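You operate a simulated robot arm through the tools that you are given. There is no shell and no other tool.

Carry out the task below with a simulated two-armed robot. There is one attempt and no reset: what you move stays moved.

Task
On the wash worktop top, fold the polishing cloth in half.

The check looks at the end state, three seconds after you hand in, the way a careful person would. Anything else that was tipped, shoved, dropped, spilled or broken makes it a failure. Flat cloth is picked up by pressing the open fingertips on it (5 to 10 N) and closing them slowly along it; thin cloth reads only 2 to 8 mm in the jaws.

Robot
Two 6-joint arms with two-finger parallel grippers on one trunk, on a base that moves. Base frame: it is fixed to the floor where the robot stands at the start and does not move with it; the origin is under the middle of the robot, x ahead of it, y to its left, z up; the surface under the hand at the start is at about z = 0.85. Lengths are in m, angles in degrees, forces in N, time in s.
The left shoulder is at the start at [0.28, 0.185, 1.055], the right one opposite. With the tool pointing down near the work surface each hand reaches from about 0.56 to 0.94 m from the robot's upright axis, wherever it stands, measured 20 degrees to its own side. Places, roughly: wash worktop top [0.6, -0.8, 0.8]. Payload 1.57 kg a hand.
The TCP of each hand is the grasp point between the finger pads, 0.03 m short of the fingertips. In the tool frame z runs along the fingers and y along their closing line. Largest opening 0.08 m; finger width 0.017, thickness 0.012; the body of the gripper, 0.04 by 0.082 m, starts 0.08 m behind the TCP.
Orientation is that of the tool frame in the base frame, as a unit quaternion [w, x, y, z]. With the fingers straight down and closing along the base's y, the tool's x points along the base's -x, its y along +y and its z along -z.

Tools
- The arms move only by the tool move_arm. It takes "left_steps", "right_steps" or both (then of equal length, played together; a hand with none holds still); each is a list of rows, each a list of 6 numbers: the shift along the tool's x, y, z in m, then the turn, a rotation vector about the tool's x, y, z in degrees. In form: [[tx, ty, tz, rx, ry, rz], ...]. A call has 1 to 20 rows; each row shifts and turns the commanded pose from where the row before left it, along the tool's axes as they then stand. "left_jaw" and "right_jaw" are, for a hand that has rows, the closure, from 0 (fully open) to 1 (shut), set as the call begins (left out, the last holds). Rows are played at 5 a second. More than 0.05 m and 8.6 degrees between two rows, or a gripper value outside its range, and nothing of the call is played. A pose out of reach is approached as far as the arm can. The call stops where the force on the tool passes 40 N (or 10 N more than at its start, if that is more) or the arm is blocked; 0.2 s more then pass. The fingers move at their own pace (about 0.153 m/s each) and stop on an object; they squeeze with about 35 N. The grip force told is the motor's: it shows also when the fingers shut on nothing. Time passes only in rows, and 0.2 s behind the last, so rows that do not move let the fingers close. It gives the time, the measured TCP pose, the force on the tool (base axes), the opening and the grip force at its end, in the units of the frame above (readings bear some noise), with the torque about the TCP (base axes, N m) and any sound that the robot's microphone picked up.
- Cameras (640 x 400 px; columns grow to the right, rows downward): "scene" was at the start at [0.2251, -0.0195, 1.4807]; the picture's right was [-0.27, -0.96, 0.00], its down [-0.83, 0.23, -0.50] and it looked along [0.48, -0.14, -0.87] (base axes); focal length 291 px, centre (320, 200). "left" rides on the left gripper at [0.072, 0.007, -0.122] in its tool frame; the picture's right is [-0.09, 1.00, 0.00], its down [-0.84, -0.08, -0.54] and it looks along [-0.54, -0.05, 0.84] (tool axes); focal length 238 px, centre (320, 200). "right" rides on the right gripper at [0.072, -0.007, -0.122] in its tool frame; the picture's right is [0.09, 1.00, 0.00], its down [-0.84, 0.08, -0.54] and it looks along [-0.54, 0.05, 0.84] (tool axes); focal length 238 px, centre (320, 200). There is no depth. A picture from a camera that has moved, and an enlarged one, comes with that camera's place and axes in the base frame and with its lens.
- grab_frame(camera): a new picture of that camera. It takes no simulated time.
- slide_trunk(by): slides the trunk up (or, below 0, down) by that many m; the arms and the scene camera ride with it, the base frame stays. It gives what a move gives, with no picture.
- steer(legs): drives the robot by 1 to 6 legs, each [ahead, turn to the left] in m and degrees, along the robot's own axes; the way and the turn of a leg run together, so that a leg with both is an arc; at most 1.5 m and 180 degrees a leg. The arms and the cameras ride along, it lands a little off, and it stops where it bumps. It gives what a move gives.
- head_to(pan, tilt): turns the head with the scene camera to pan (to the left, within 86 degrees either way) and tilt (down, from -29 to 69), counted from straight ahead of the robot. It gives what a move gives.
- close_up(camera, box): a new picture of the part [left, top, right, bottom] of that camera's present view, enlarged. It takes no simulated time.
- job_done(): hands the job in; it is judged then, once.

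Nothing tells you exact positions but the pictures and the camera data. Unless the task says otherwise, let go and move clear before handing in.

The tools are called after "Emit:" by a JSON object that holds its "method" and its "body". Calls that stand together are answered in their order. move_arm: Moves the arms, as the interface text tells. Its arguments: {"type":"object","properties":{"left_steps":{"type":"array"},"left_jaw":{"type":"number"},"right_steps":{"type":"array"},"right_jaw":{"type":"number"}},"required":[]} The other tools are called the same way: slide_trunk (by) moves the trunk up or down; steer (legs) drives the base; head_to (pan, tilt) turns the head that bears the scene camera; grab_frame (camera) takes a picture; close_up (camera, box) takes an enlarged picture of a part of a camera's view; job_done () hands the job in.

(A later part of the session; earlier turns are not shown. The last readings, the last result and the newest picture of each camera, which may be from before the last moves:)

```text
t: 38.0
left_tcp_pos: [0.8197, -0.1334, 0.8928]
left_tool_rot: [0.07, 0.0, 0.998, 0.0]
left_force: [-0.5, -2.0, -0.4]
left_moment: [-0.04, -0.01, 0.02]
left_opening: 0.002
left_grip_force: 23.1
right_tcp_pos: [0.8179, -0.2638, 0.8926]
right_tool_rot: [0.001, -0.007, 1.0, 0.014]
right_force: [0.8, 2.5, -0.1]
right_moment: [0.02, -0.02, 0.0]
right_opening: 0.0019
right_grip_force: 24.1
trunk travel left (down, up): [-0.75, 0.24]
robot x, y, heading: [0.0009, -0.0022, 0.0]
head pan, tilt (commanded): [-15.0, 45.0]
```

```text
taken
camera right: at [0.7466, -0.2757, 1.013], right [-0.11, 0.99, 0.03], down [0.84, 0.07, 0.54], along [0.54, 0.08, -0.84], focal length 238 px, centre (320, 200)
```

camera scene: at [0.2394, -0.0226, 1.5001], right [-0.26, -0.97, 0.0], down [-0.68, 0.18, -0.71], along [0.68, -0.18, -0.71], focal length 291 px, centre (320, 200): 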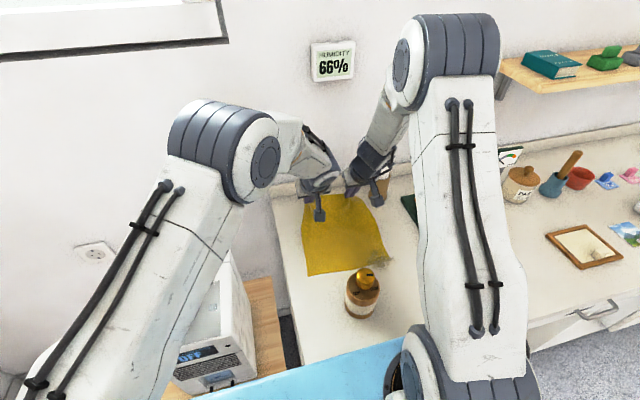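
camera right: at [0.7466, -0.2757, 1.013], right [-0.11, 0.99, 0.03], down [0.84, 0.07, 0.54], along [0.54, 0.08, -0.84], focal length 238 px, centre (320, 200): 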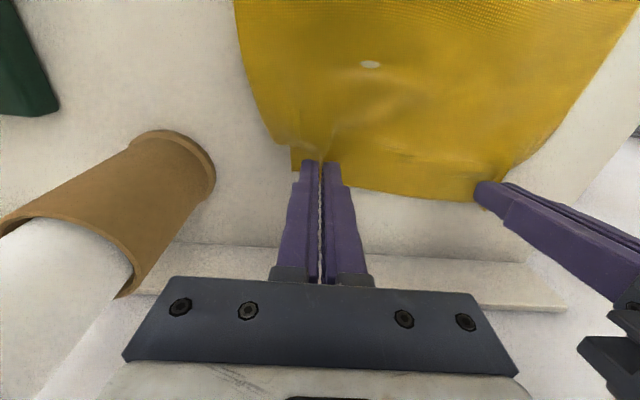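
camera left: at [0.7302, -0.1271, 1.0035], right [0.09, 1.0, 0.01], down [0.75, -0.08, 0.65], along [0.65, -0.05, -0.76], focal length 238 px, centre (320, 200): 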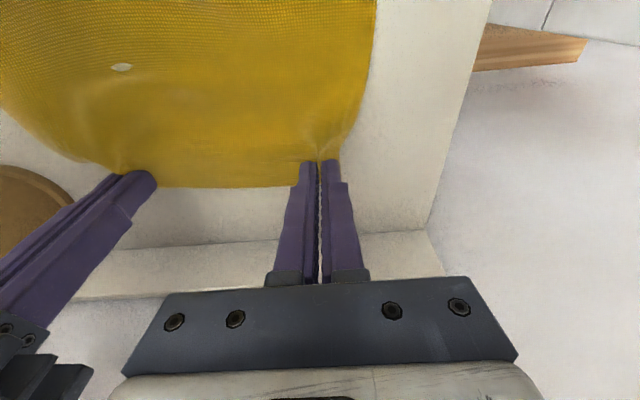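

The edge is about 1 cm above the worktop. I'll lower the last bit, then open both jaws slowly to release it flat.

Emit:
{"method": "move_arm", "body": {"left_steps": [[-0.0024, 0, 0.0044, 0, 0, 0], [-0.0024, 0, 0.0044, 0, 0, 0], [0, 0, 0, 0, 0, 0]], "right_steps": [[-0.002, 0, 0.004, 0, 0, 0], [-0.002, 0, 0.004, 0, 0, 0], [0, 0, 0, 0, 0, 0]]}}

Emit:
{"method": "move_arm", "body": {"left_steps": [[0, 0, 0, 0, 0, 0], [0, 0, 0, 0, 0, 0]], "right_steps": [[0, 0, 0, 0, 0, 0], [0, 0, 0, 0, 0, 0]], "left_jaw": 0.65, "right_jaw": 0.65}}

Emit:
{"method": "grab_frame", "body": {"camera": "left"}}

Emit:
{"method": "grab_frame", "body": {"camera": "right"}}

```text
t: 38.8
left_tcp_pos: [0.8257, -0.1329, 0.8852]
left_tool_rot: [0.069, 0.0, 0.998, 0.0]
left_force: [0.2, -1.6, -0.8]
left_moment: [-0.05, 0.07, 0.04]
left_opening: 0.0019
left_grip_force: 23.8
right_tcp_pos: [0.8211, -0.2634, 0.8843]
right_tool_rot: [0.0, -0.008, 1.0, 0.013]
right_force: [0.7, 2.1, -0.3]
right_moment: [0.07, -0.04, -0.01]
right_opening: 0.002
right_grip_force: 23.7
trunk travel left (down, up): [-0.75, 0.24]
robot x, y, heading: [-0.0014, -0.0019, 0.1]
head pan, tilt (commanded): [-15.0, 45.0]
```

```text
t: 39.4
left_tcp_pos: [0.8246, -0.132, 0.8852]
left_tool_rot: [0.069, 0.0, 0.998, 0.001]
left_force: [0.6, -0.1, 0.9]
left_moment: [0.01, -0.03, -0.01]
left_opening: 0.0281
left_grip_force: 0.0
right_tcp_pos: [0.8211, -0.2633, 0.8843]
right_tool_rot: [0.001, -0.008, 1.0, 0.014]
right_force: [-0.7, -0.5, -0.2]
right_moment: [0.01, 0.03, 0.0]
right_opening: 0.0281
right_grip_force: 0.0
trunk travel left (down, up): [-0.75, 0.24]
robot x, y, heading: [-0.0007, 0.0028, -0.1]
head pan, tilt (commanded): [-15.0, 45.0]
```

```text
taken
camera left: at [0.7365, -0.1261, 0.9961], right [0.09, 1.0, 0.01], down [0.75, -0.08, 0.65], along [0.65, -0.05, -0.76], focal length 238 px, centre (320, 200)
```

left: 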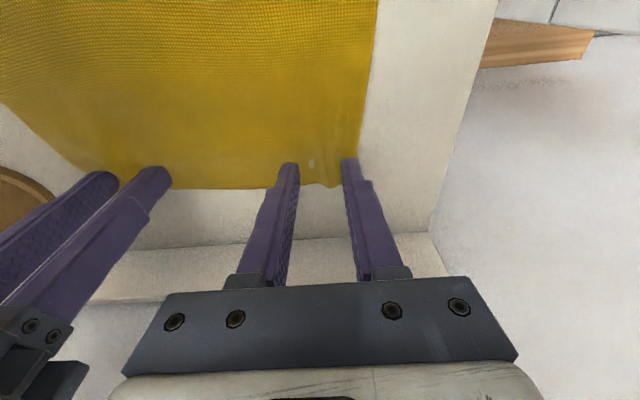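

```text
taken
camera right: at [0.7507, -0.2752, 1.005], right [-0.11, 0.99, 0.03], down [0.83, 0.07, 0.55], along [0.54, 0.08, -0.84], focal length 238 px, centre (320, 200)
```

right: 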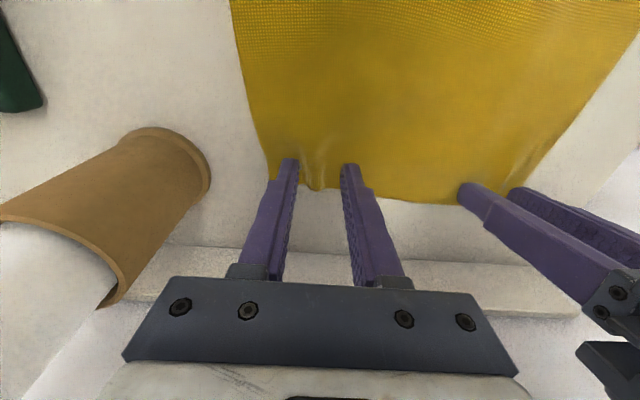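

The released cloth springs back nearly flat, with only tiny ripples left. I'll raise both hands, square them up and turn each 90° so the jaws close along x, with both wrist cameras swung to the +y side, clear of the roll.

Emit:
{"method": "move_arm", "body": {"left_steps": [[-0.0042, 0, -0.0297, 0, 0, 0], [0.005, 0, 0, 0, 8, 0], [0.01, 0, -0.03, 0, 0, 0], [0.01, 0, -0.03, 0, 0, 0], [0, 0, 0, 0, 0, 0]], "right_steps": [[0, 0, -0.03, 0, 0, 0], [0, 0, 0, 1.6, 0, 0.9], [0.005, 0, -0.03, 0, 0, 0], [0.005, 0, -0.03, 0, 0, 0], [0, 0, 0, 0, 0, 0]]}}

Emit:
{"method": "grab_frame", "body": {"camera": "left"}}

Emit:
{"method": "grab_frame", "body": {"camera": "right"}}

Emit:
{"method": "close_up", "body": {"camera": "scene", "box": [240, 140, 430, 320]}}

```text
t: 40.5
left_tcp_pos: [0.7943, -0.1311, 0.9731]
left_tool_rot: [-0.001, 0.0, 1.0, 0.0]
left_force: [-0.5, 0.2, 0.1]
left_moment: [-0.01, 0.0, -0.01]
left_opening: 0.0281
left_grip_force: 0.1
left hand out of reach, approached as far as the arm can: row 2
right_tcp_pos: [0.8099, -0.2646, 0.9763]
right_tool_rot: [0.001, 0.002, 1.0, -0.001]
right_force: [0.3, 0.9, -0.7]
right_moment: [0.01, 0.01, 0.01]
right_opening: 0.0279
right_grip_force: 0.1
trunk travel left (down, up): [-0.75, 0.24]
robot x, y, heading: [0.0014, -0.0016, 0.2]
head pan, tilt (commanded): [-15.0, 45.0]
```

```text
taken
camera left: at [0.7215, -0.1241, 1.0968], right [0.09, 1.0, 0.0], down [0.84, -0.08, 0.54], along [0.54, -0.05, -0.84], focal length 238 px, centre (320, 200)
```

left: 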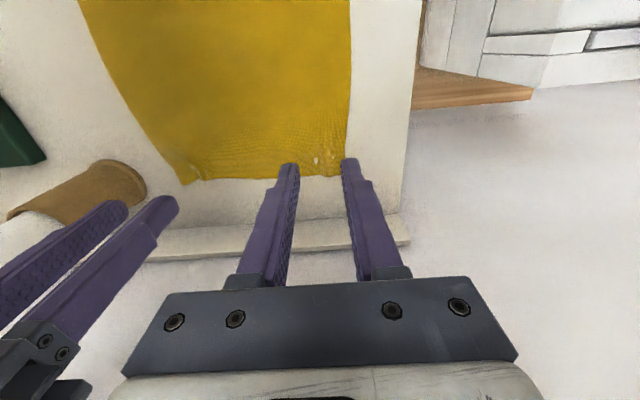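

```text
taken
camera right: at [0.7387, -0.272, 1.0966], right [-0.09, 1.0, 0.0], down [0.84, 0.08, 0.54], along [0.54, 0.05, -0.84], focal length 238 px, centre (320, 200)
```

right: 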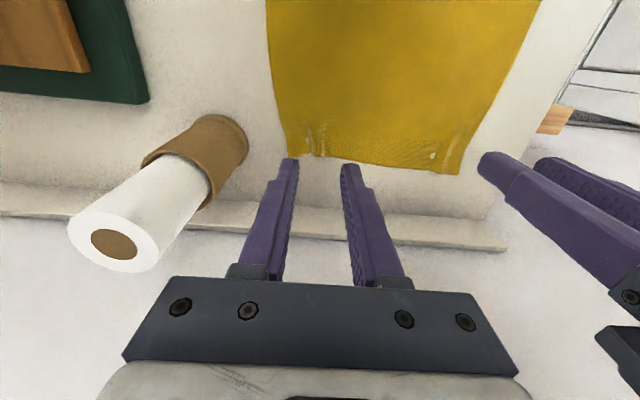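

```text
2.22 times, centred on (335, 230) of scene
camera zoom: at [0.239, -0.0224, 1.5002], right [-0.26, -0.97, 0.0], down [-0.68, 0.18, -0.71], along [0.68, -0.18, -0.71], focal length 647 px, centre (287, 133)
```

zoom: 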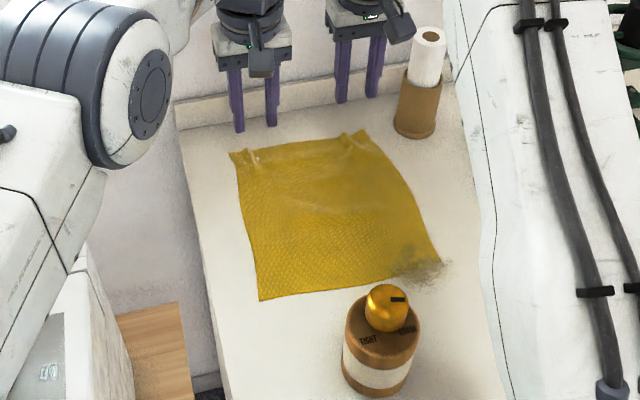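

The cloth lies flat again with tiny ridges; the far corners are at about FL (0.847,-0.099) and FR (0.838,-0.297). I'll spread the hands slightly so the right wrist camera clears the left wrist, then rotate both by 90°.

Emit:
{"method": "move_arm", "body": {"left_steps": [[0, 0.008, 0, 0, 0, 0], [0, 0.008, 0, 0, 0, 0], [0, 0, 0, 0, 0, 8.2], [0, 0, 0, 0, 0, 8.2], [0, 0, 0, 0, 0, 8.2], [0, 0, 0, 0, 0, 8.2], [0, 0, 0, 0, 0, 8.2], [0, 0, 0, 0, 0, 0]], "right_steps": [[0, -0.009, 0, 0, 0, 0], [0, -0.009, 0, 0, 0, 0], [0, 0, 0, 0, 0, 8.2], [0, 0, 0, 0, 0, 8.2], [0, 0, 0, 0, 0, 8.2], [0, 0, 0, 0, 0, 8.2], [0, 0, 0, 0, 0, 8.2], [0, 0, 0, 0, 0, 0]], "left_jaw": 0.57, "right_jaw": 0.57}}

Emit:
{"method": "grab_frame", "body": {"camera": "scene"}}

Emit:
{"method": "grab_frame", "body": {"camera": "right"}}

```text
t: 42.4
left_tcp_pos: [0.7947, -0.1144, 0.9729]
left_tool_rot: [-0.001, 0.351, 0.936, -0.001]
left_force: [-0.3, -0.1, 0.5]
left_moment: [0.02, -0.02, 0.0]
left_opening: 0.0344
left_grip_force: 0.1
right_tcp_pos: [0.8109, -0.2834, 0.9733]
right_tool_rot: [0.001, 0.352, 0.936, -0.001]
right_force: [-0.1, 0.1, 0.0]
right_moment: [0.01, -0.01, 0.0]
right_opening: 0.0345
right_grip_force: 0.1
trunk travel left (down, up): [-0.75, 0.24]
robot x, y, heading: [-0.0027, 0.0006, 0.1]
head pan, tilt (commanded): [-15.0, 45.0]
```

```text
taken
camera scene: at [0.2395, -0.0225, 1.5001], right [-0.26, -0.97, 0.0], down [-0.68, 0.18, -0.71], along [0.68, -0.18, -0.71], focal length 291 px, centre (320, 200)
```

scene: 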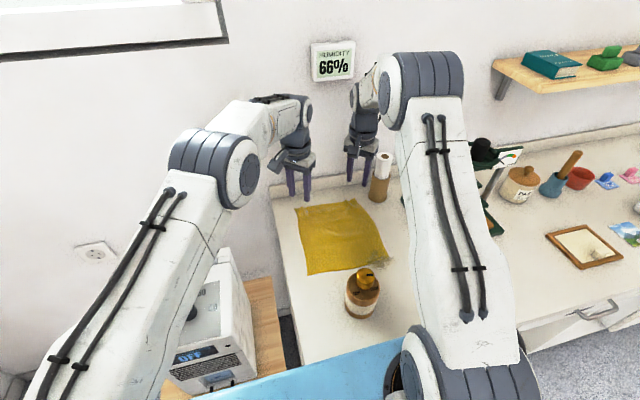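

```text
taken
camera right: at [0.7532, -0.2408, 1.0953], right [0.59, 0.81, 0.0], down [0.68, -0.49, 0.54], along [0.44, -0.32, -0.84], focal length 238 px, centre (320, 200)
```

right: 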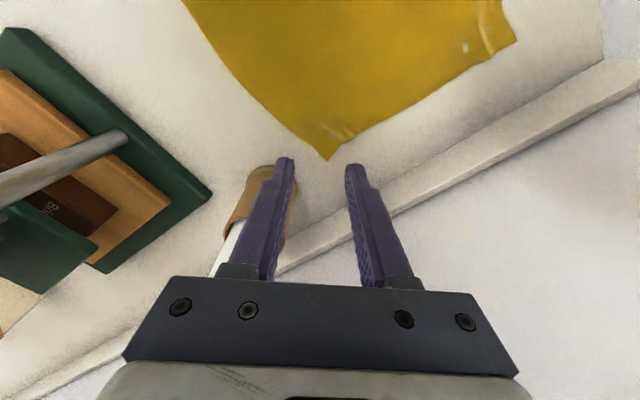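

The rotation is going smoothly, with no obstruction near the roll. I'll finish the 90° turn.

Emit:
{"method": "move_arm", "body": {"left_steps": [[0, 0, 0, 0, 0, 8.2], [0, 0, 0, 0, 0, 8.2], [0, 0, 0, 0, 0, 8.2], [0, 0, 0, 0, 0, 8.2], [0, 0, 0, 0, 0, 8.2], [0, 0, 0, 0, 0, 8], [0, 0, 0, 0, 0, 0]], "right_steps": [[0, 0, 0, 0, 0, 8.2], [0, 0, 0, 0, 0, 8.2], [0, 0, 0, 0, 0, 8.2], [0, 0, 0, 0, 0, 8.2], [0, 0, 0, 0, 0, 8.2], [0, 0, 0, 0, 0, 8], [0, 0, 0, 0, 0, 0]]}}

Emit:
{"method": "grab_frame", "body": {"camera": "scene"}}

Emit:
{"method": "grab_frame", "body": {"camera": "right"}}

Emit:
{"method": "grab_frame", "body": {"camera": "left"}}

```text
t: 44.0
left_tcp_pos: [0.7954, -0.1136, 0.9728]
left_tool_rot: [0.0, 0.708, 0.707, 0.0]
left_force: [-0.4, 0.1, -0.3]
left_moment: [0.01, 0.01, 0.01]
left_opening: 0.0345
left_grip_force: 0.0
right_tcp_pos: [0.8112, -0.2843, 0.9757]
right_tool_rot: [0.001, 0.707, 0.707, 0.002]
right_force: [-0.3, -0.3, -0.1]
right_moment: [0.02, 0.04, -0.01]
right_opening: 0.0342
right_grip_force: 0.0
trunk travel left (down, up): [-0.75, 0.24]
robot x, y, heading: [0.0022, -0.0004, -0.2]
head pan, tilt (commanded): [-15.0, 45.0]
```

```text
taken
camera scene: at [0.2395, -0.0225, 1.5001], right [-0.26, -0.97, 0.0], down [-0.68, 0.18, -0.71], along [0.68, -0.18, -0.71], focal length 291 px, centre (320, 200)
```

scene: 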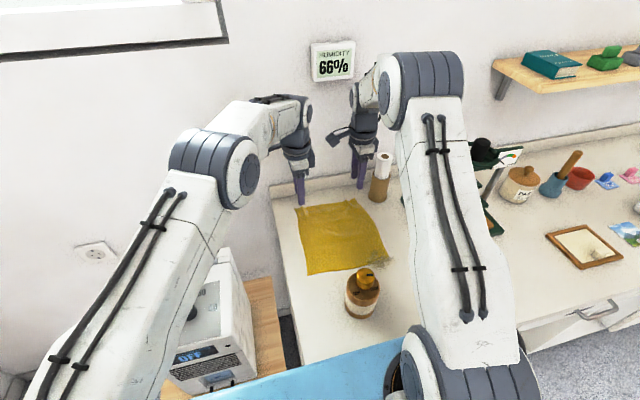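

```text
taken
camera right: at [0.8055, -0.2108, 1.0959], right [1.0, 0.09, 0.0], down [0.07, -0.84, 0.54], along [0.05, -0.54, -0.84], focal length 238 px, centre (320, 200)
```

right: 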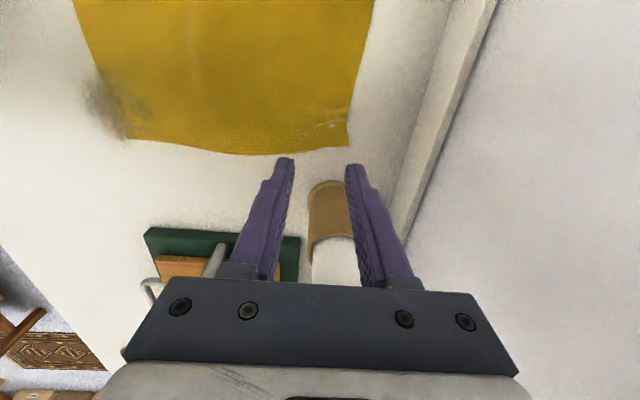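

```text
taken
camera left: at [0.8017, -0.0421, 1.0954], right [1.0, -0.09, 0.0], down [-0.08, -0.84, 0.54], along [-0.05, -0.54, -0.84], focal length 238 px, centre (320, 200)
```

left: 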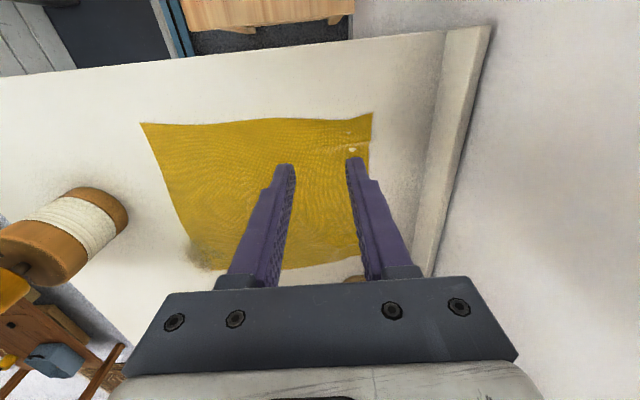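

Both tools are turned and the view down along y is clear. I'll descend to just above the cloth near the far edge.

Emit:
{"method": "move_arm", "body": {"left_steps": [[-0.001, 0.0035, 0.0195, 0, 0, 0], [-0.001, 0.0045, 0.0195, 0, 0, 0], [-0.001, 0.009, 0.0195, 0, 0, 0], [-0.001, 0.009, 0.0195, 0, 0, 0], [0, 0, 0, 0, 0, 0]], "right_steps": [[0.001, 0.0018, 0.02, 0, 0, 0], [0.001, 0.0018, 0.02, 0, 0, 0], [0.001, 0.0018, 0.02, 0, 0, 0], [0.001, 0.0018, 0.02, 0, 0, 0], [0, 0, 0, 0, 0, 0]]}}

Emit:
{"method": "grab_frame", "body": {"camera": "right"}}

Emit:
{"method": "grab_frame", "body": {"camera": "left"}}

```text
t: 45.1
left_tcp_pos: [0.8216, -0.118, 0.8939]
left_tool_rot: [0.0, 0.707, 0.707, 0.0]
left_force: [-0.7, 0.4, 0.1]
left_moment: [-0.05, 0.0, 0.02]
left_opening: 0.0343
left_grip_force: 0.0
right_tcp_pos: [0.8182, -0.2788, 0.8974]
right_tool_rot: [0.001, 0.708, 0.707, 0.001]
right_force: [0.2, -0.5, -0.8]
right_moment: [-0.01, -0.01, -0.01]
right_opening: 0.0347
right_grip_force: 0.0
trunk travel left (down, up): [-0.75, 0.24]
robot x, y, heading: [0.002, 0.0018, -0.0]
head pan, tilt (commanded): [-15.0, 45.0]
```

```text
taken
camera right: at [0.8123, -0.2071, 1.0169], right [1.0, 0.09, 0.0], down [0.08, -0.84, 0.54], along [0.05, -0.54, -0.84], focal length 238 px, centre (320, 200)
```

right: 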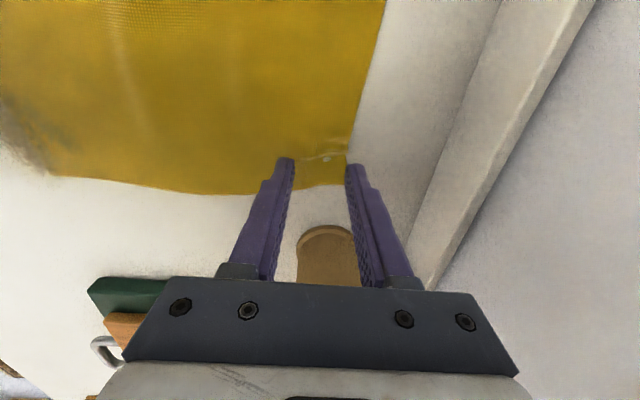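

```text
taken
camera left: at [0.8273, -0.0466, 1.0166], right [1.0, -0.09, 0.0], down [-0.08, -0.84, 0.54], along [-0.05, -0.54, -0.84], focal length 238 px, centre (320, 200)
```

left: 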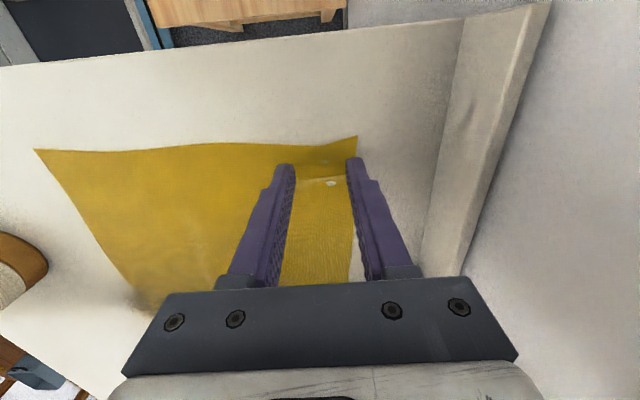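

The outer fingers will land within a centimetre of the far edge and the inner ones well on the cloth. Now descending to contact.

Emit:
{"method": "move_arm", "body": {"left_steps": [[0, 0, 0.004, 0, 0, 0], [0, 0, 0.004, 0, 0, 0], [0, 0, 0.0025, 0, 0, 0], [0, 0, 0, 0, 0, 0]], "right_steps": [[0, 0, 0.005, 0, 0, 0], [0, 0, 0.005, 0, 0, 0], [0, 0, 0.004, 0, 0, 0], [0, 0, 0, 0, 0, 0]]}}

Emit:
{"method": "close_up", "body": {"camera": "right", "box": [200, 100, 440, 250]}}

Emit:
{"method": "close_up", "body": {"camera": "left", "box": [200, 100, 440, 250]}}

```text
t: 46.1
left_tcp_pos: [0.8215, -0.1176, 0.8844]
left_tool_rot: [-0.001, 0.707, 0.707, -0.001]
left_force: [-0.4, -0.9, 0.4]
left_moment: [0.02, -0.01, -0.01]
left_opening: 0.0346
left_grip_force: 0.0
right_tcp_pos: [0.8184, -0.2796, 0.8816]
right_tool_rot: [0.0, 0.707, 0.707, 0.001]
right_force: [0.2, -0.2, -0.2]
right_moment: [0.03, 0.0, 0.0]
right_opening: 0.0344
right_grip_force: 0.0
trunk travel left (down, up): [-0.75, 0.24]
robot x, y, heading: [0.0023, -0.0015, 0.1]
head pan, tilt (commanded): [-15.0, 45.0]
```

```text
2.67 times, centred on (320, 175) of right
camera zoom: at [0.8125, -0.2071, 1.0025], right [1.0, 0.09, 0.0], down [0.08, -0.84, 0.54], along [0.05, -0.54, -0.84], focal length 636 px, centre (320, 267)
```

zoom: 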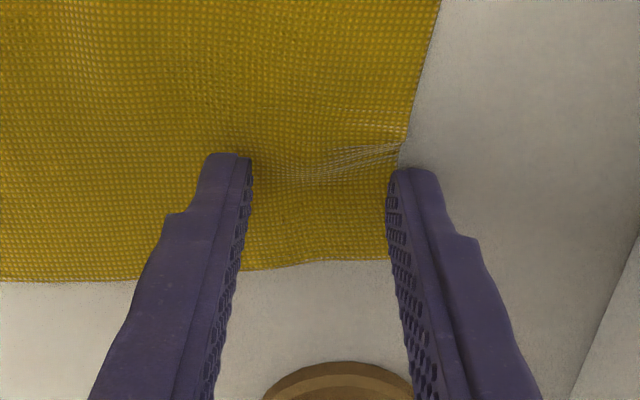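

```text
2.67 times, centred on (320, 175) of left
camera zoom: at [0.827, -0.0463, 1.0072], right [1.0, -0.09, 0.0], down [-0.08, -0.84, 0.54], along [-0.05, -0.54, -0.84], focal length 636 px, centre (320, 267)
```

zoom: 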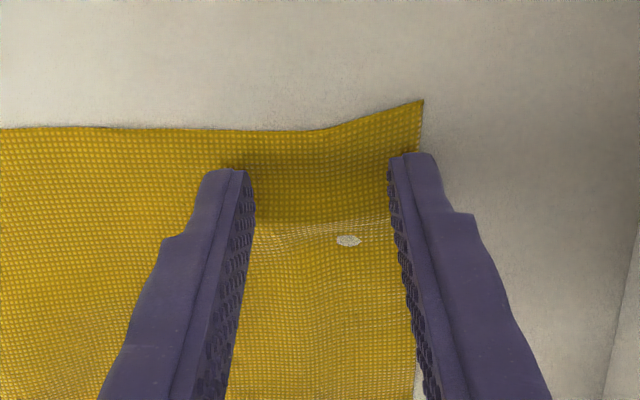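

The fingers sit just above the cloth with the outer fingers near the edge. I'll press gently.

Emit:
{"method": "move_arm", "body": {"left_steps": [[0, 0, 0.002, 0, 0, 0], [0, 0, 0.001, 0, 0, 0], [0, 0, 0, 0, 0, 0]], "right_steps": [[0, 0, 0.001, 0, 0, 0], [0, 0, 0.0005, 0, 0, 0], [0, 0, 0, 0, 0, 0]]}}

```text
t: 47.0
left_tcp_pos: [0.82, -0.1187, 0.8816]
left_tool_rot: [0.0, 0.707, 0.707, -0.001]
left_force: [0.2, -0.2, 0.3]
left_moment: [0.02, -0.01, 0.03]
left_opening: 0.0343
left_grip_force: 0.0
right_tcp_pos: [0.8192, -0.278, 0.8811]
right_tool_rot: [0.002, 0.708, 0.706, 0.001]
right_force: [-3.0, -1.8, 11.6]
right_moment: [-0.06, 0.21, 0.02]
right_opening: 0.0345
right_grip_force: 0.1
trunk travel left (down, up): [-0.75, 0.24]
robot x, y, heading: [0.0022, -0.0015, -0.2]
head pan, tilt (commanded): [-15.0, 45.0]
```

Emit:
{"method": "move_arm", "body": {"left_steps": [[0, 0, 0.0006, 0, 0, 0], [0, 0, 0.0006, 0, 0, 0], [0, 0, 0, 0, 0, 0]], "right_steps": [[0, 0, -0.0004, 0, 0, 0], [0, 0, 0, 0, 0, 0], [0, 0, 0, 0, 0, 0]]}}

```text
t: 47.8
left_tcp_pos: [0.8206, -0.1181, 0.8821]
left_tool_rot: [0.0, 0.707, 0.707, 0.0]
left_force: [-0.6, -0.9, 6.5]
left_moment: [-0.01, -0.03, 0.02]
left_opening: 0.034
left_grip_force: 0.1
right_tcp_pos: [0.8186, -0.278, 0.8811]
right_tool_rot: [0.001, 0.707, 0.707, 0.001]
right_force: [2.5, -0.4, 11.3]
right_moment: [-0.01, 0.01, 0.02]
right_opening: 0.034
right_grip_force: 0.0
trunk travel left (down, up): [-0.75, 0.24]
robot x, y, heading: [0.0005, 0.0031, 0.1]
head pan, tilt (commanded): [-15.0, 45.0]
```

Left presses at 6.5 N; right is slightly high at 11 N. I'll ease the right and start closing both in small steps.

Emit:
{"method": "move_arm", "body": {"left_steps": [[0, 0, 0, 0, 0, 0], [0, 0, 0, 0, 0, 0]], "right_steps": [[0, 0, -0.0006, 0, 0, 0], [0, 0, 0, 0, 0, 0]]}}

Emit:
{"method": "move_arm", "body": {"left_steps": [[0, 0, 0, 0, 0, 0]], "right_steps": [[0, 0, 0, 0, 0, 0]], "left_jaw": 0.61, "right_jaw": 0.61}}

Emit:
{"method": "move_arm", "body": {"left_steps": [[0, 0, 0, 0, 0, 0]], "right_steps": [[0, 0, 0, 0, 0, 0]], "left_jaw": 0.65, "right_jaw": 0.65}}

Emit:
{"method": "move_arm", "body": {"left_steps": [[0, 0, 0, 0, 0, 0]], "right_steps": [[0, 0, 0, 0, 0, 0]], "left_jaw": 0.69, "right_jaw": 0.69}}

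Emit:
{"method": "close_up", "body": {"camera": "right", "box": [200, 100, 440, 250]}}

Emit:
{"method": "close_up", "body": {"camera": "left", "box": [200, 100, 440, 250]}}

```text
t: 48.4
left_tcp_pos: [0.8201, -0.1174, 0.8807]
left_tool_rot: [0.0, 0.707, 0.707, 0.0]
left_force: [-1.1, -2.4, 8.7]
left_moment: [-0.01, -0.03, -0.02]
left_opening: 0.0342
left_grip_force: 0.0
right_tcp_pos: [0.8184, -0.2782, 0.8816]
right_tool_rot: [0.001, 0.707, 0.707, 0.0]
right_force: [1.9, -0.2, 10.9]
right_moment: [-0.01, -0.02, 0.0]
right_opening: 0.0346
right_grip_force: 0.0
trunk travel left (down, up): [-0.75, 0.24]
robot x, y, heading: [0.0011, 0.0017, -0.3]
head pan, tilt (commanded): [-15.0, 45.0]
```

```text
t: 48.8
left_tcp_pos: [0.8212, -0.1185, 0.8817]
left_tool_rot: [0.0, 0.707, 0.707, 0.0]
left_force: [-0.2, 0.3, 9.6]
left_moment: [0.04, -0.04, 0.0]
left_opening: 0.0301
left_grip_force: 0.1
right_tcp_pos: [0.8184, -0.2779, 0.8811]
right_tool_rot: [0.0, 0.707, 0.708, 0.001]
right_force: [-1.3, 0.3, 11.1]
right_moment: [0.03, 0.02, 0.02]
right_opening: 0.0295
right_grip_force: 0.0
trunk travel left (down, up): [-0.75, 0.24]
robot x, y, heading: [-0.0024, -0.0002, -0.0]
head pan, tilt (commanded): [-15.0, 45.0]
```

```text
t: 49.1
left_tcp_pos: [0.8213, -0.1169, 0.8811]
left_tool_rot: [0.0, 0.707, 0.707, 0.0]
left_force: [0.3, 1.1, 10.9]
left_moment: [0.05, -0.05, -0.01]
left_opening: 0.0263
left_grip_force: 0.0
right_tcp_pos: [0.817, -0.2779, 0.881]
right_tool_rot: [0.001, 0.707, 0.707, 0.001]
right_force: [0.4, 0.2, 9.0]
right_moment: [-0.02, -0.03, -0.03]
right_opening: 0.0265
right_grip_force: 0.1
trunk travel left (down, up): [-0.75, 0.24]
robot x, y, heading: [-0.0021, -0.0011, 0.1]
head pan, tilt (commanded): [-15.0, 45.0]
```

```text
t: 49.5
left_tcp_pos: [0.8201, -0.1171, 0.8816]
left_tool_rot: [0.001, 0.707, 0.707, 0.0]
left_force: [-1.6, 0.3, 11.8]
left_moment: [0.08, -0.06, -0.01]
left_opening: 0.0232
left_grip_force: 0.1
right_tcp_pos: [0.8171, -0.2784, 0.8814]
right_tool_rot: [0.0, 0.707, 0.707, 0.0]
right_force: [0.7, -0.3, 8.6]
right_moment: [-0.01, -0.03, -0.04]
right_opening: 0.0238
right_grip_force: 0.0
trunk travel left (down, up): [-0.75, 0.24]
robot x, y, heading: [-0.0007, 0.0028, 0.0]
head pan, tilt (commanded): [-15.0, 45.0]
```

```text
2.67 times, centred on (320, 175) of right
camera zoom: at [0.8116, -0.2068, 1.0019], right [1.0, 0.09, 0.0], down [0.08, -0.84, 0.54], along [0.05, -0.54, -0.84], focal length 636 px, centre (320, 267)
```

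zoom: 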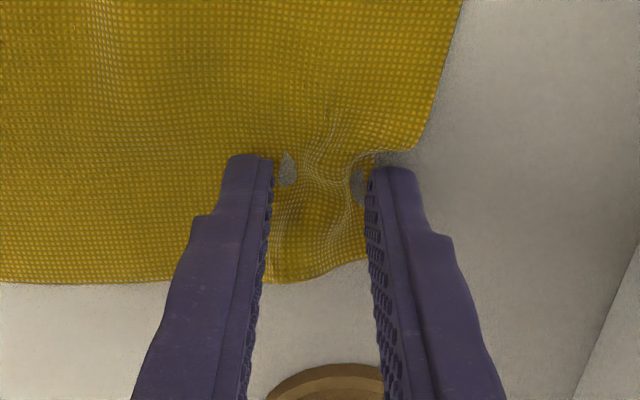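

```text
2.67 times, centred on (320, 175) of left
camera zoom: at [0.8267, -0.0459, 1.0037], right [1.0, -0.09, 0.0], down [-0.08, -0.84, 0.54], along [-0.05, -0.54, -0.84], focal length 636 px, centre (320, 267)
```

zoom: 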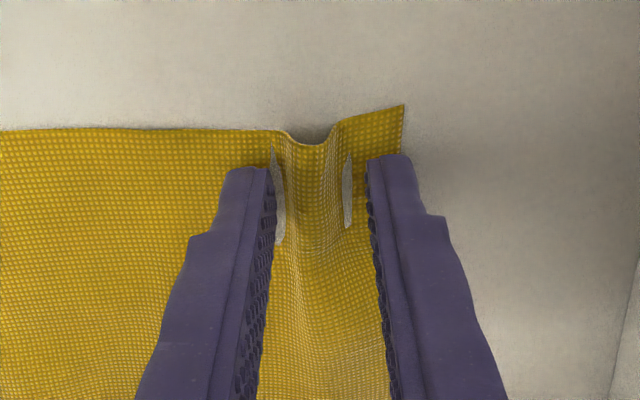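

Ridges parallel to the edge are forming in both jaws. I'll continue closing.

Emit:
{"method": "move_arm", "body": {"left_steps": [[0, 0, 0, 0, 0, 0]], "right_steps": [[0, 0, 0, 0, 0, 0]], "left_jaw": 0.74, "right_jaw": 0.74}}

Emit:
{"method": "move_arm", "body": {"left_steps": [[0, 0, 0, 0, 0, 0]], "right_steps": [[0, 0, 0, 0, 0, 0]], "left_jaw": 0.79, "right_jaw": 0.79}}

Emit:
{"method": "move_arm", "body": {"left_steps": [[0, 0, 0, 0, 0, 0]], "right_steps": [[0, 0, 0, 0, 0, 0]], "left_jaw": 0.84, "right_jaw": 0.84}}

Emit:
{"method": "move_arm", "body": {"left_steps": [[0, 0, 0, 0, 0, 0]], "right_steps": [[0, 0, 0, 0, 0, 0]], "left_jaw": 0.9, "right_jaw": 0.9}}

Emit:
{"method": "close_up", "body": {"camera": "right", "box": [200, 100, 440, 250]}}

Emit:
{"method": "close_up", "body": {"camera": "left", "box": [200, 100, 440, 250]}}

```text
t: 50.0
left_tcp_pos: [0.8218, -0.1179, 0.8807]
left_tool_rot: [0.0, 0.707, 0.707, 0.0]
left_force: [-0.6, 0.8, 12.7]
left_moment: [0.06, -0.04, -0.03]
left_opening: 0.0189
left_grip_force: 0.1
right_tcp_pos: [0.8174, -0.278, 0.8818]
right_tool_rot: [0.0, 0.707, 0.708, 0.001]
right_force: [-0.1, 0.1, 8.3]
right_moment: [0.0, -0.02, -0.02]
right_opening: 0.0196
right_grip_force: 0.0
trunk travel left (down, up): [-0.75, 0.24]
robot x, y, heading: [0.0016, 0.0012, 0.0]
head pan, tilt (commanded): [-15.0, 45.0]
```

```text
t: 50.4
left_tcp_pos: [0.8213, -0.1183, 0.881]
left_tool_rot: [0.0, 0.707, 0.707, 0.0]
left_force: [-0.9, 0.3, 13.5]
left_moment: [0.06, -0.05, 0.02]
left_opening: 0.0147
left_grip_force: 0.1
right_tcp_pos: [0.8182, -0.2779, 0.8807]
right_tool_rot: [0.0, 0.707, 0.707, 0.001]
right_force: [-0.1, -0.1, 7.9]
right_moment: [-0.01, -0.02, 0.0]
right_opening: 0.0158
right_grip_force: 0.1
trunk travel left (down, up): [-0.75, 0.24]
robot x, y, heading: [-0.0019, 0.0001, 0.1]
head pan, tilt (commanded): [-15.0, 45.0]
```

```text
t: 50.8
left_tcp_pos: [0.8213, -0.1184, 0.881]
left_tool_rot: [0.0, 0.707, 0.707, 0.001]
left_force: [-0.3, 0.4, 14.3]
left_moment: [0.05, 0.01, -0.02]
left_opening: 0.0107
left_grip_force: 0.1
right_tcp_pos: [0.8167, -0.2771, 0.8798]
right_tool_rot: [0.001, 0.707, 0.707, 0.001]
right_force: [-0.1, -0.2, 7.5]
right_moment: [-0.01, 0.0, -0.04]
right_opening: 0.0115
right_grip_force: 0.0
trunk travel left (down, up): [-0.75, 0.24]
robot x, y, heading: [0.0033, -0.001, -0.1]
head pan, tilt (commanded): [-15.0, 45.0]
```

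```text
t: 51.1
left_tcp_pos: [0.8212, -0.1169, 0.8814]
left_tool_rot: [0.0, 0.707, 0.707, 0.001]
left_force: [0.0, 0.1, 14.8]
left_moment: [0.01, -0.02, 0.0]
left_opening: 0.0074
left_grip_force: 0.0
right_tcp_pos: [0.8178, -0.2786, 0.8808]
right_tool_rot: [0.0, 0.707, 0.707, 0.001]
right_force: [0.5, 0.1, 5.8]
right_moment: [-0.04, -0.01, 0.01]
right_opening: 0.0069
right_grip_force: 0.1
trunk travel left (down, up): [-0.75, 0.24]
robot x, y, heading: [0.001, -0.0041, 0.1]
head pan, tilt (commanded): [-15.0, 45.0]
```

```text
2.67 times, centred on (320, 175) of right
camera zoom: at [0.8116, -0.2068, 1.0019], right [1.0, 0.09, 0.0], down [0.08, -0.84, 0.54], along [0.05, -0.54, -0.84], focal length 636 px, centre (320, 267)
```

zoom: 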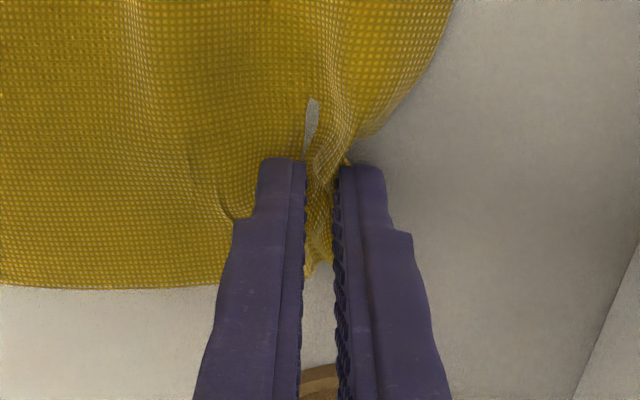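

```text
2.67 times, centred on (320, 175) of left
camera zoom: at [0.8268, -0.0459, 1.0036], right [1.0, -0.09, 0.0], down [-0.08, -0.84, 0.54], along [-0.05, -0.54, -0.84], focal length 636 px, centre (320, 267)
```

zoom: 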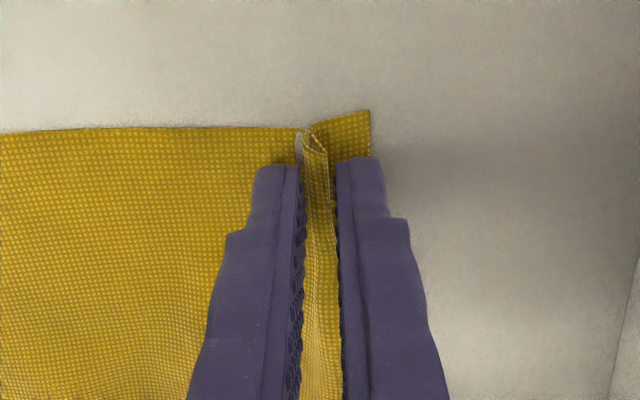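

Both jaws hold a standing ridge along the edge. I'll shut them fully to grip.

Emit:
{"method": "move_arm", "body": {"left_steps": [[0, 0, 0, 0, 0, 0], [0, 0, 0, 0, 0, 0]], "right_steps": [[0, 0, 0, 0, 0, 0], [0, 0, 0, 0, 0, 0]], "left_jaw": 1.0, "right_jaw": 1.0}}

Emit:
{"method": "move_arm", "body": {"left_steps": [[0, -0.002, -0.005, 0, 0, 0], [0, -0.002, -0.005, 0, 0, 0], [0, -0.002, -0.005, 0, 0, 0], [0, -0.002, -0.005, 0, 0, 0], [0, 0, 0, 0, 0, 0]], "right_steps": [[0, -0.002, -0.005, 0, 0, 0], [0, -0.002, -0.005, 0, 0, 0], [0, -0.002, -0.005, 0, 0, 0], [0, -0.002, -0.005, 0, 0, 0], [0, 0, 0, 0, 0, 0]]}}

Emit:
{"method": "close_up", "body": {"camera": "right", "box": [140, 60, 500, 285]}}

Emit:
{"method": "close_up", "body": {"camera": "left", "box": [140, 60, 500, 285]}}

Emit:
{"method": "close_up", "body": {"camera": "scene", "box": [240, 140, 430, 320]}}

```text
t: 51.8
left_tcp_pos: [0.8206, -0.1181, 0.8812]
left_tool_rot: [-0.001, 0.707, 0.707, -0.001]
left_force: [-2.3, 0.3, 15.8]
left_moment: [0.07, 0.02, 0.02]
left_opening: 0.0022
left_grip_force: 23.9
right_tcp_pos: [0.8176, -0.2789, 0.8813]
right_tool_rot: [0.0, 0.707, 0.708, 0.001]
right_force: [0.9, 0.6, 5.3]
right_moment: [-0.03, -0.02, 0.01]
right_opening: 0.0021
right_grip_force: 24.3
trunk travel left (down, up): [-0.75, 0.24]
robot x, y, heading: [-0.0006, 0.0003, -0.1]
head pan, tilt (commanded): [-15.0, 45.0]
```

```text
t: 53.0
left_tcp_pos: [0.8134, -0.117, 0.8998]
left_tool_rot: [0.0, 0.707, 0.707, -0.002]
left_force: [0.4, 0.2, -0.3]
left_moment: [-0.02, 0.02, 0.02]
left_opening: 0.0022
left_grip_force: 24.0
right_tcp_pos: [0.8102, -0.2787, 0.9]
right_tool_rot: [0.001, 0.707, 0.707, 0.0]
right_force: [0.5, -0.7, 0.0]
right_moment: [0.03, -0.01, -0.02]
right_opening: 0.002
right_grip_force: 23.9
trunk travel left (down, up): [-0.75, 0.24]
robot x, y, heading: [0.001, -0.0042, -0.4]
head pan, tilt (commanded): [-15.0, 45.0]
```

```text
1.78 times, centred on (320, 172) of right
camera zoom: at [0.8048, -0.2068, 1.0213], right [1.0, 0.09, 0.0], down [0.08, -0.84, 0.54], along [0.05, -0.54, -0.84], focal length 424 px, centre (320, 249)
```

zoom: 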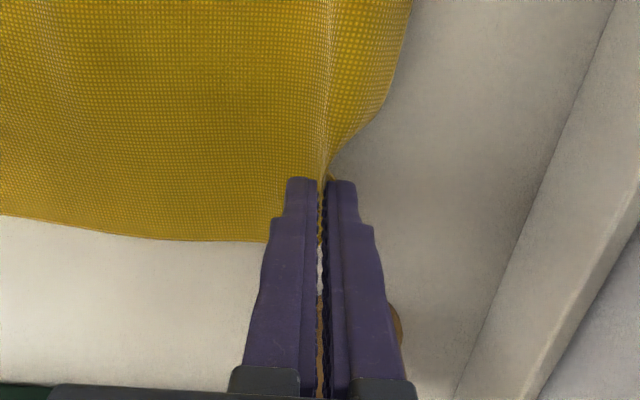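

```text
1.78 times, centred on (320, 172) of left
camera zoom: at [0.819, -0.0458, 1.0229], right [1.0, -0.09, 0.0], down [-0.08, -0.84, 0.54], along [-0.05, -0.54, -0.84], focal length 424 px, centre (320, 249)
```

zoom: 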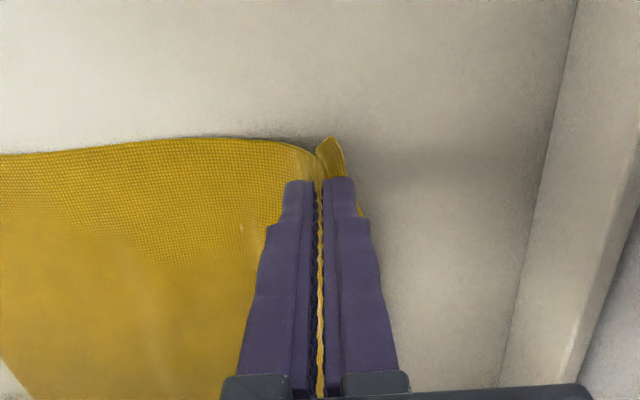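

```text
2.22 times, centred on (335, 230) of scene
camera zoom: at [0.2394, -0.0225, 1.5001], right [-0.26, -0.97, 0.0], down [-0.68, 0.18, -0.71], along [0.68, -0.18, -0.71], focal length 647 px, centre (287, 133)
```

zoom: 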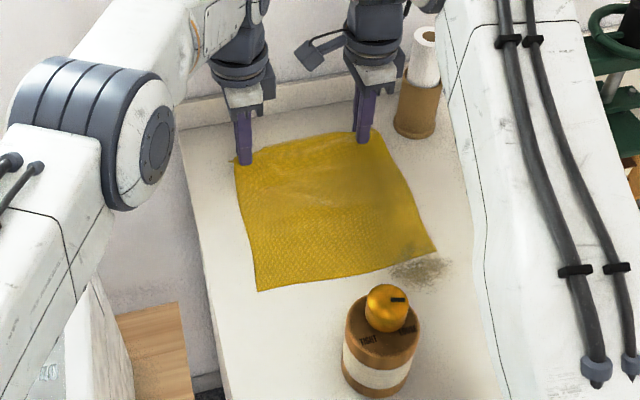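

Both grips hold, and the cloth now hangs straight from the jaws with no forward loop. The near edge crept about 1 cm away from the bottle, so near edge x≈0.62 and fold line x≈0.74. I'll raise along an arc with a gradual forward tilt.

Emit:
{"method": "move_arm", "body": {"left_steps": [[0, -0.0063, -0.0081, -3, 0, 0], [0, -0.0059, -0.0084, -3, 0, 0], [0, -0.0054, -0.0087, -3, 0, 0], [0, -0.0049, -0.009, -3, 0, 0], [0, 0, 0, 0, 0, 0]], "right_steps": [[0, -0.0063, -0.0081, -3, 0, 0], [0, -0.0059, -0.0084, -3, 0, 0], [0, -0.0054, -0.0087, -3, 0, 0], [0, -0.0049, -0.009, -3, 0, 0], [0, 0, 0, 0, 0, 0]]}}

Emit:
{"method": "close_up", "body": {"camera": "scene", "box": [240, 140, 430, 320]}}

Emit:
{"method": "grab_frame", "body": {"camera": "left"}}

Emit:
{"method": "grab_frame", "body": {"camera": "right"}}

```text
t: 54.1
left_tcp_pos: [0.7874, -0.1188, 0.9344]
left_tool_rot: [0.073, 0.703, 0.704, 0.073]
left_force: [0.9, -0.4, -1.3]
left_moment: [0.03, 0.01, 0.01]
left_opening: 0.0017
left_grip_force: 23.4
right_tcp_pos: [0.7834, -0.2786, 0.9325]
right_tool_rot: [0.075, 0.704, 0.703, 0.074]
right_force: [1.4, 0.7, 0.5]
right_moment: [0.0, 0.03, 0.01]
right_opening: 0.0022
right_grip_force: 23.2
trunk travel left (down, up): [-0.75, 0.24]
robot x, y, heading: [-0.001, 0.0009, 0.2]
head pan, tilt (commanded): [-15.0, 45.0]
```

```text
2.22 times, centred on (335, 230) of scene
camera zoom: at [0.2393, -0.0225, 1.5002], right [-0.26, -0.97, 0.0], down [-0.68, 0.18, -0.71], along [0.68, -0.18, -0.71], focal length 647 px, centre (287, 133)
```

zoom: 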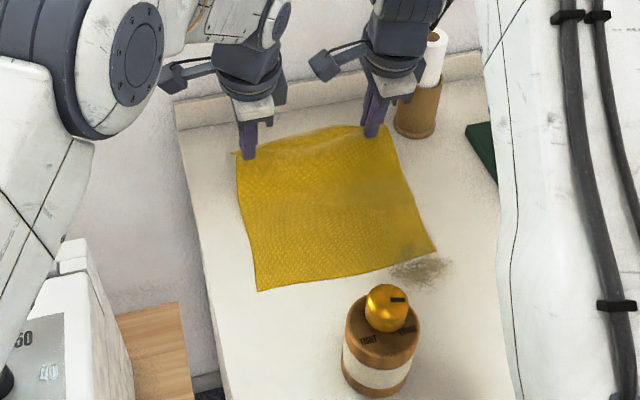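

```text
taken
camera left: at [0.7678, -0.047, 1.0542], right [0.97, -0.09, 0.21], down [-0.19, -0.84, 0.51], along [0.13, -0.54, -0.83], focal length 238 px, centre (320, 200)
```

left: 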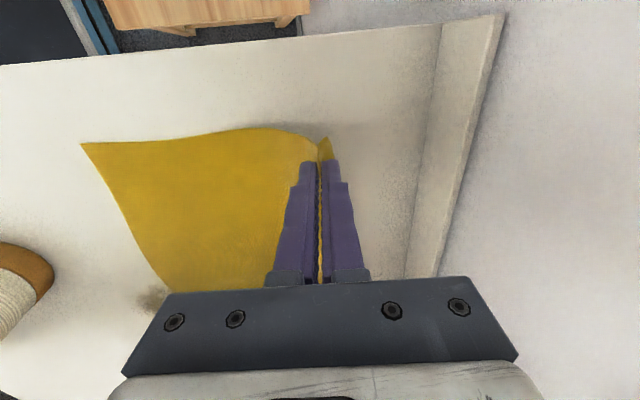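

```text
taken
camera right: at [0.7527, -0.2073, 1.0495], right [0.97, 0.09, 0.21], down [-0.04, -0.84, 0.55], along [0.22, -0.54, -0.81], focal length 238 px, centre (320, 200)
```

right: 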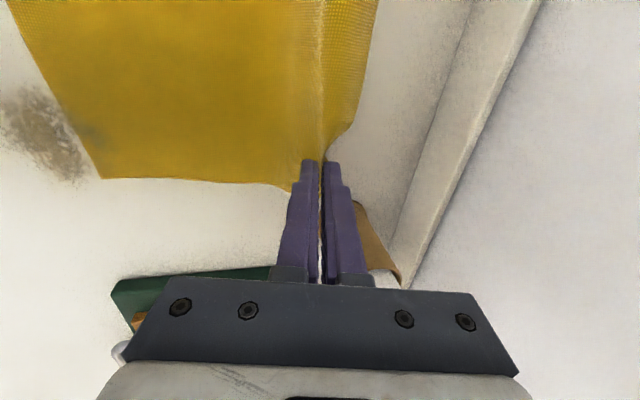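

The lift is symmetric, with the near half flat and in place. Continuing over the top of the arc.

Emit:
{"method": "move_arm", "body": {"left_steps": [[0.0006, -0.01, -0.0066, -1.6, 0, 0], [0.0006, -0.01, -0.0066, -1.6, 0, 0], [0.0006, -0.01, -0.0066, -1.6, 0, 0], [0.0006, -0.01, -0.0066, -1.6, 0, 0], [0.0006, -0.01, -0.0066, -1.6, 0, 0], [0, 0, 0, 0, 0, 0]], "right_steps": [[0.0006, -0.0096, -0.0067, -0.6, 0, 0], [0.0006, -0.0096, -0.0067, -0.6, 0, 0], [0.0006, -0.0096, -0.0067, -0.6, 0, 0], [0.0006, -0.0096, -0.0067, -0.6, 0, 0], [0.0006, -0.0096, -0.0067, -0.6, 0, 0], [0, 0, 0, 0, 0, 0]]}}

Emit:
{"method": "close_up", "body": {"camera": "scene", "box": [240, 140, 430, 320]}}

Emit:
{"method": "grab_frame", "body": {"camera": "left"}}

Emit:
{"method": "grab_frame", "body": {"camera": "right"}}

```text
t: 55.5
left_tcp_pos: [0.7297, -0.1167, 0.9542]
left_tool_rot: [0.122, 0.696, 0.696, 0.123]
left_force: [0.4, -0.1, -0.1]
left_moment: [0.03, 0.01, 0.03]
left_opening: 0.0021
left_grip_force: 23.7
right_tcp_pos: [0.7322, -0.2753, 0.9558]
right_tool_rot: [0.093, 0.701, 0.7, 0.093]
right_force: [-0.6, 0.0, 0.5]
right_moment: [0.01, 0.03, -0.03]
right_opening: 0.0019
right_grip_force: 23.5
trunk travel left (down, up): [-0.75, 0.24]
robot x, y, heading: [-0.0016, -0.0022, 0.1]
head pan, tilt (commanded): [-15.0, 45.0]
```

```text
2.22 times, centred on (335, 230) of scene
camera zoom: at [0.2393, -0.0225, 1.5002], right [-0.26, -0.97, 0.0], down [-0.68, 0.18, -0.71], along [0.68, -0.18, -0.71], focal length 647 px, centre (287, 133)
```

zoom: 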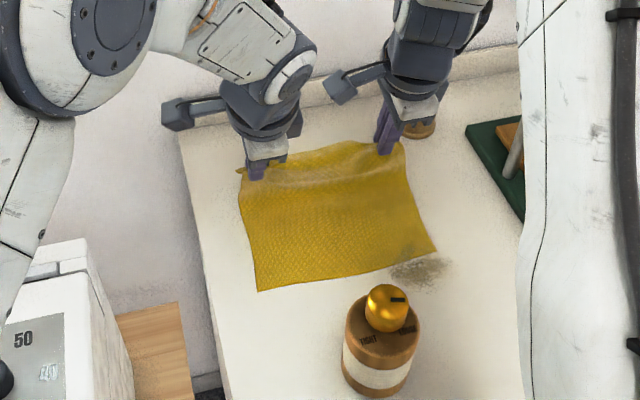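

```text
taken
camera left: at [0.6948, -0.044, 1.0705], right [0.94, -0.09, 0.34], down [-0.26, -0.84, 0.48], along [0.24, -0.54, -0.81], focal length 238 px, centre (320, 200)
```

left: 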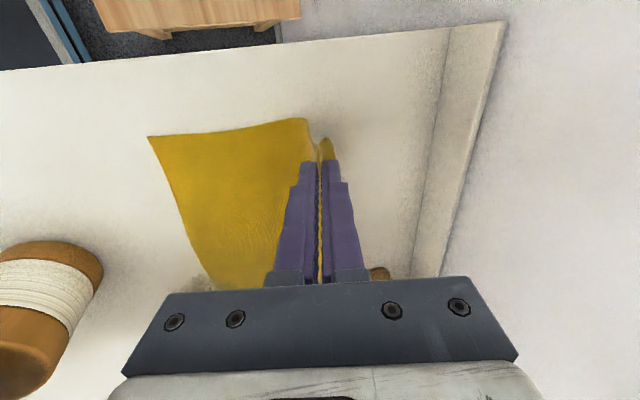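

```text
taken
camera right: at [0.6937, -0.2037, 1.0698], right [0.96, 0.09, 0.26], down [-0.07, -0.84, 0.54], along [0.27, -0.54, -0.8], focal length 238 px, centre (320, 200)
```

right: 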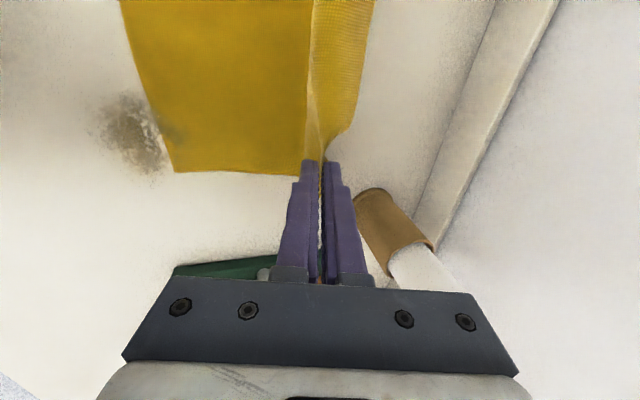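

The far edge stands above the fold line at x≈0.74 with the cloth vertical and taut. I measure the near edge at x≈0.626. Next I'll move past vertical and start coming down.

Emit:
{"method": "move_arm", "body": {"left_steps": [[0.0005, -0.00855, 0.0001, 0, 0, 0], [0.0005, -0.00855, 0.0001, 0, 0, 0], [0.0005, -0.00855, 0.0001, 0, 0, 0], [0.0005, -0.00855, 0.0001, 0, 0, 0], [0, 0, 0, 0, 0, 0]], "right_steps": [[0.0005, -0.0092, 0.0014, 0, 0, 0], [0.0005, -0.0092, 0.0014, 0, 0, 0], [0.0005, -0.0092, 0.0014, 0, 0, 0], [0.0005, -0.0092, 0.0014, 0, 0, 0], [0, 0, 0, 0, 0, 0]]}}

Emit:
{"method": "close_up", "body": {"camera": "scene", "box": [240, 140, 430, 320]}}

Emit:
{"method": "grab_frame", "body": {"camera": "left"}}

Emit:
{"method": "grab_frame", "body": {"camera": "right"}}

```text
t: 56.8
left_tcp_pos: [0.6992, -0.113, 0.9406]
left_tool_rot: [0.122, 0.696, 0.697, 0.122]
left_force: [-0.1, 0.0, -0.5]
left_moment: [0.02, 0.02, 0.01]
left_opening: 0.0024
left_grip_force: 23.5
right_tcp_pos: [0.6958, -0.2731, 0.9392]
right_tool_rot: [0.093, 0.701, 0.701, 0.093]
right_force: [-0.3, -0.1, -0.5]
right_moment: [0.01, 0.01, -0.03]
right_opening: 0.0022
right_grip_force: 23.7
trunk travel left (down, up): [-0.75, 0.24]
robot x, y, heading: [0.0004, -0.0021, 0.0]
head pan, tilt (commanded): [-15.0, 45.0]
```

```text
2.22 times, centred on (335, 230) of scene
camera zoom: at [0.2394, -0.0225, 1.5001], right [-0.26, -0.97, 0.0], down [-0.68, 0.18, -0.71], along [0.68, -0.18, -0.71], focal length 647 px, centre (287, 133)
```

zoom: 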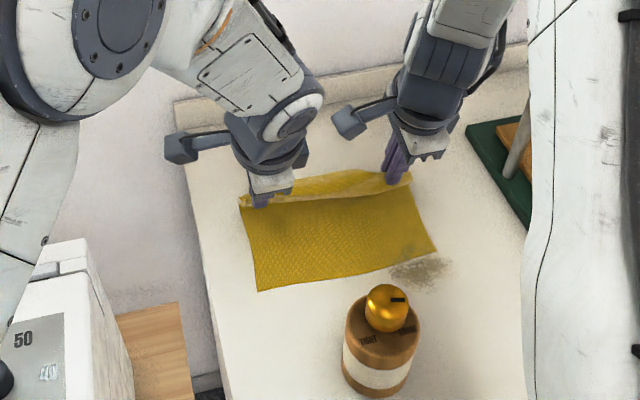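

```text
taken
camera left: at [0.6635, -0.041, 1.0579], right [0.94, -0.09, 0.34], down [-0.26, -0.84, 0.48], along [0.24, -0.54, -0.81], focal length 238 px, centre (320, 200)
```

left: 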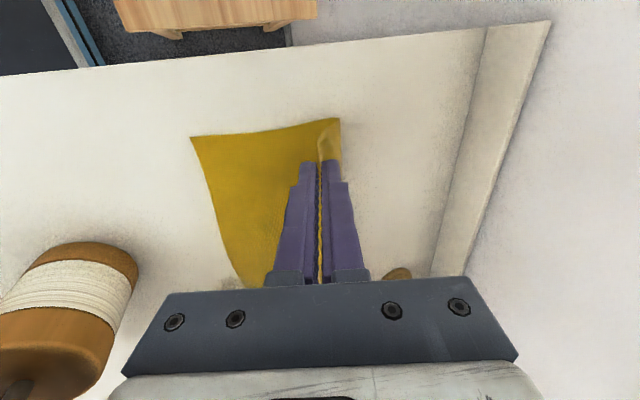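

```text
taken
camera right: at [0.6587, -0.202, 1.055], right [0.96, 0.09, 0.26], down [-0.07, -0.84, 0.54], along [0.27, -0.54, -0.8], focal length 238 px, centre (320, 200)
```

right: 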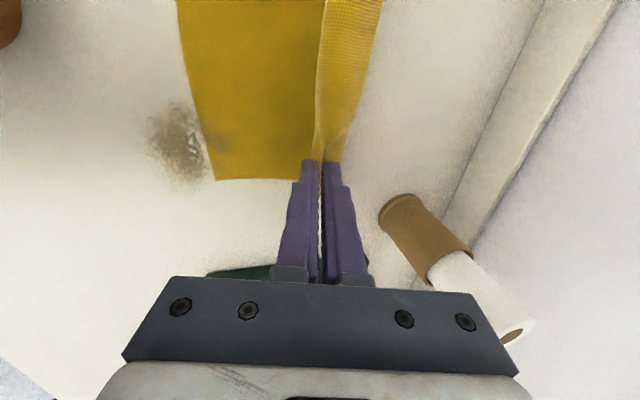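

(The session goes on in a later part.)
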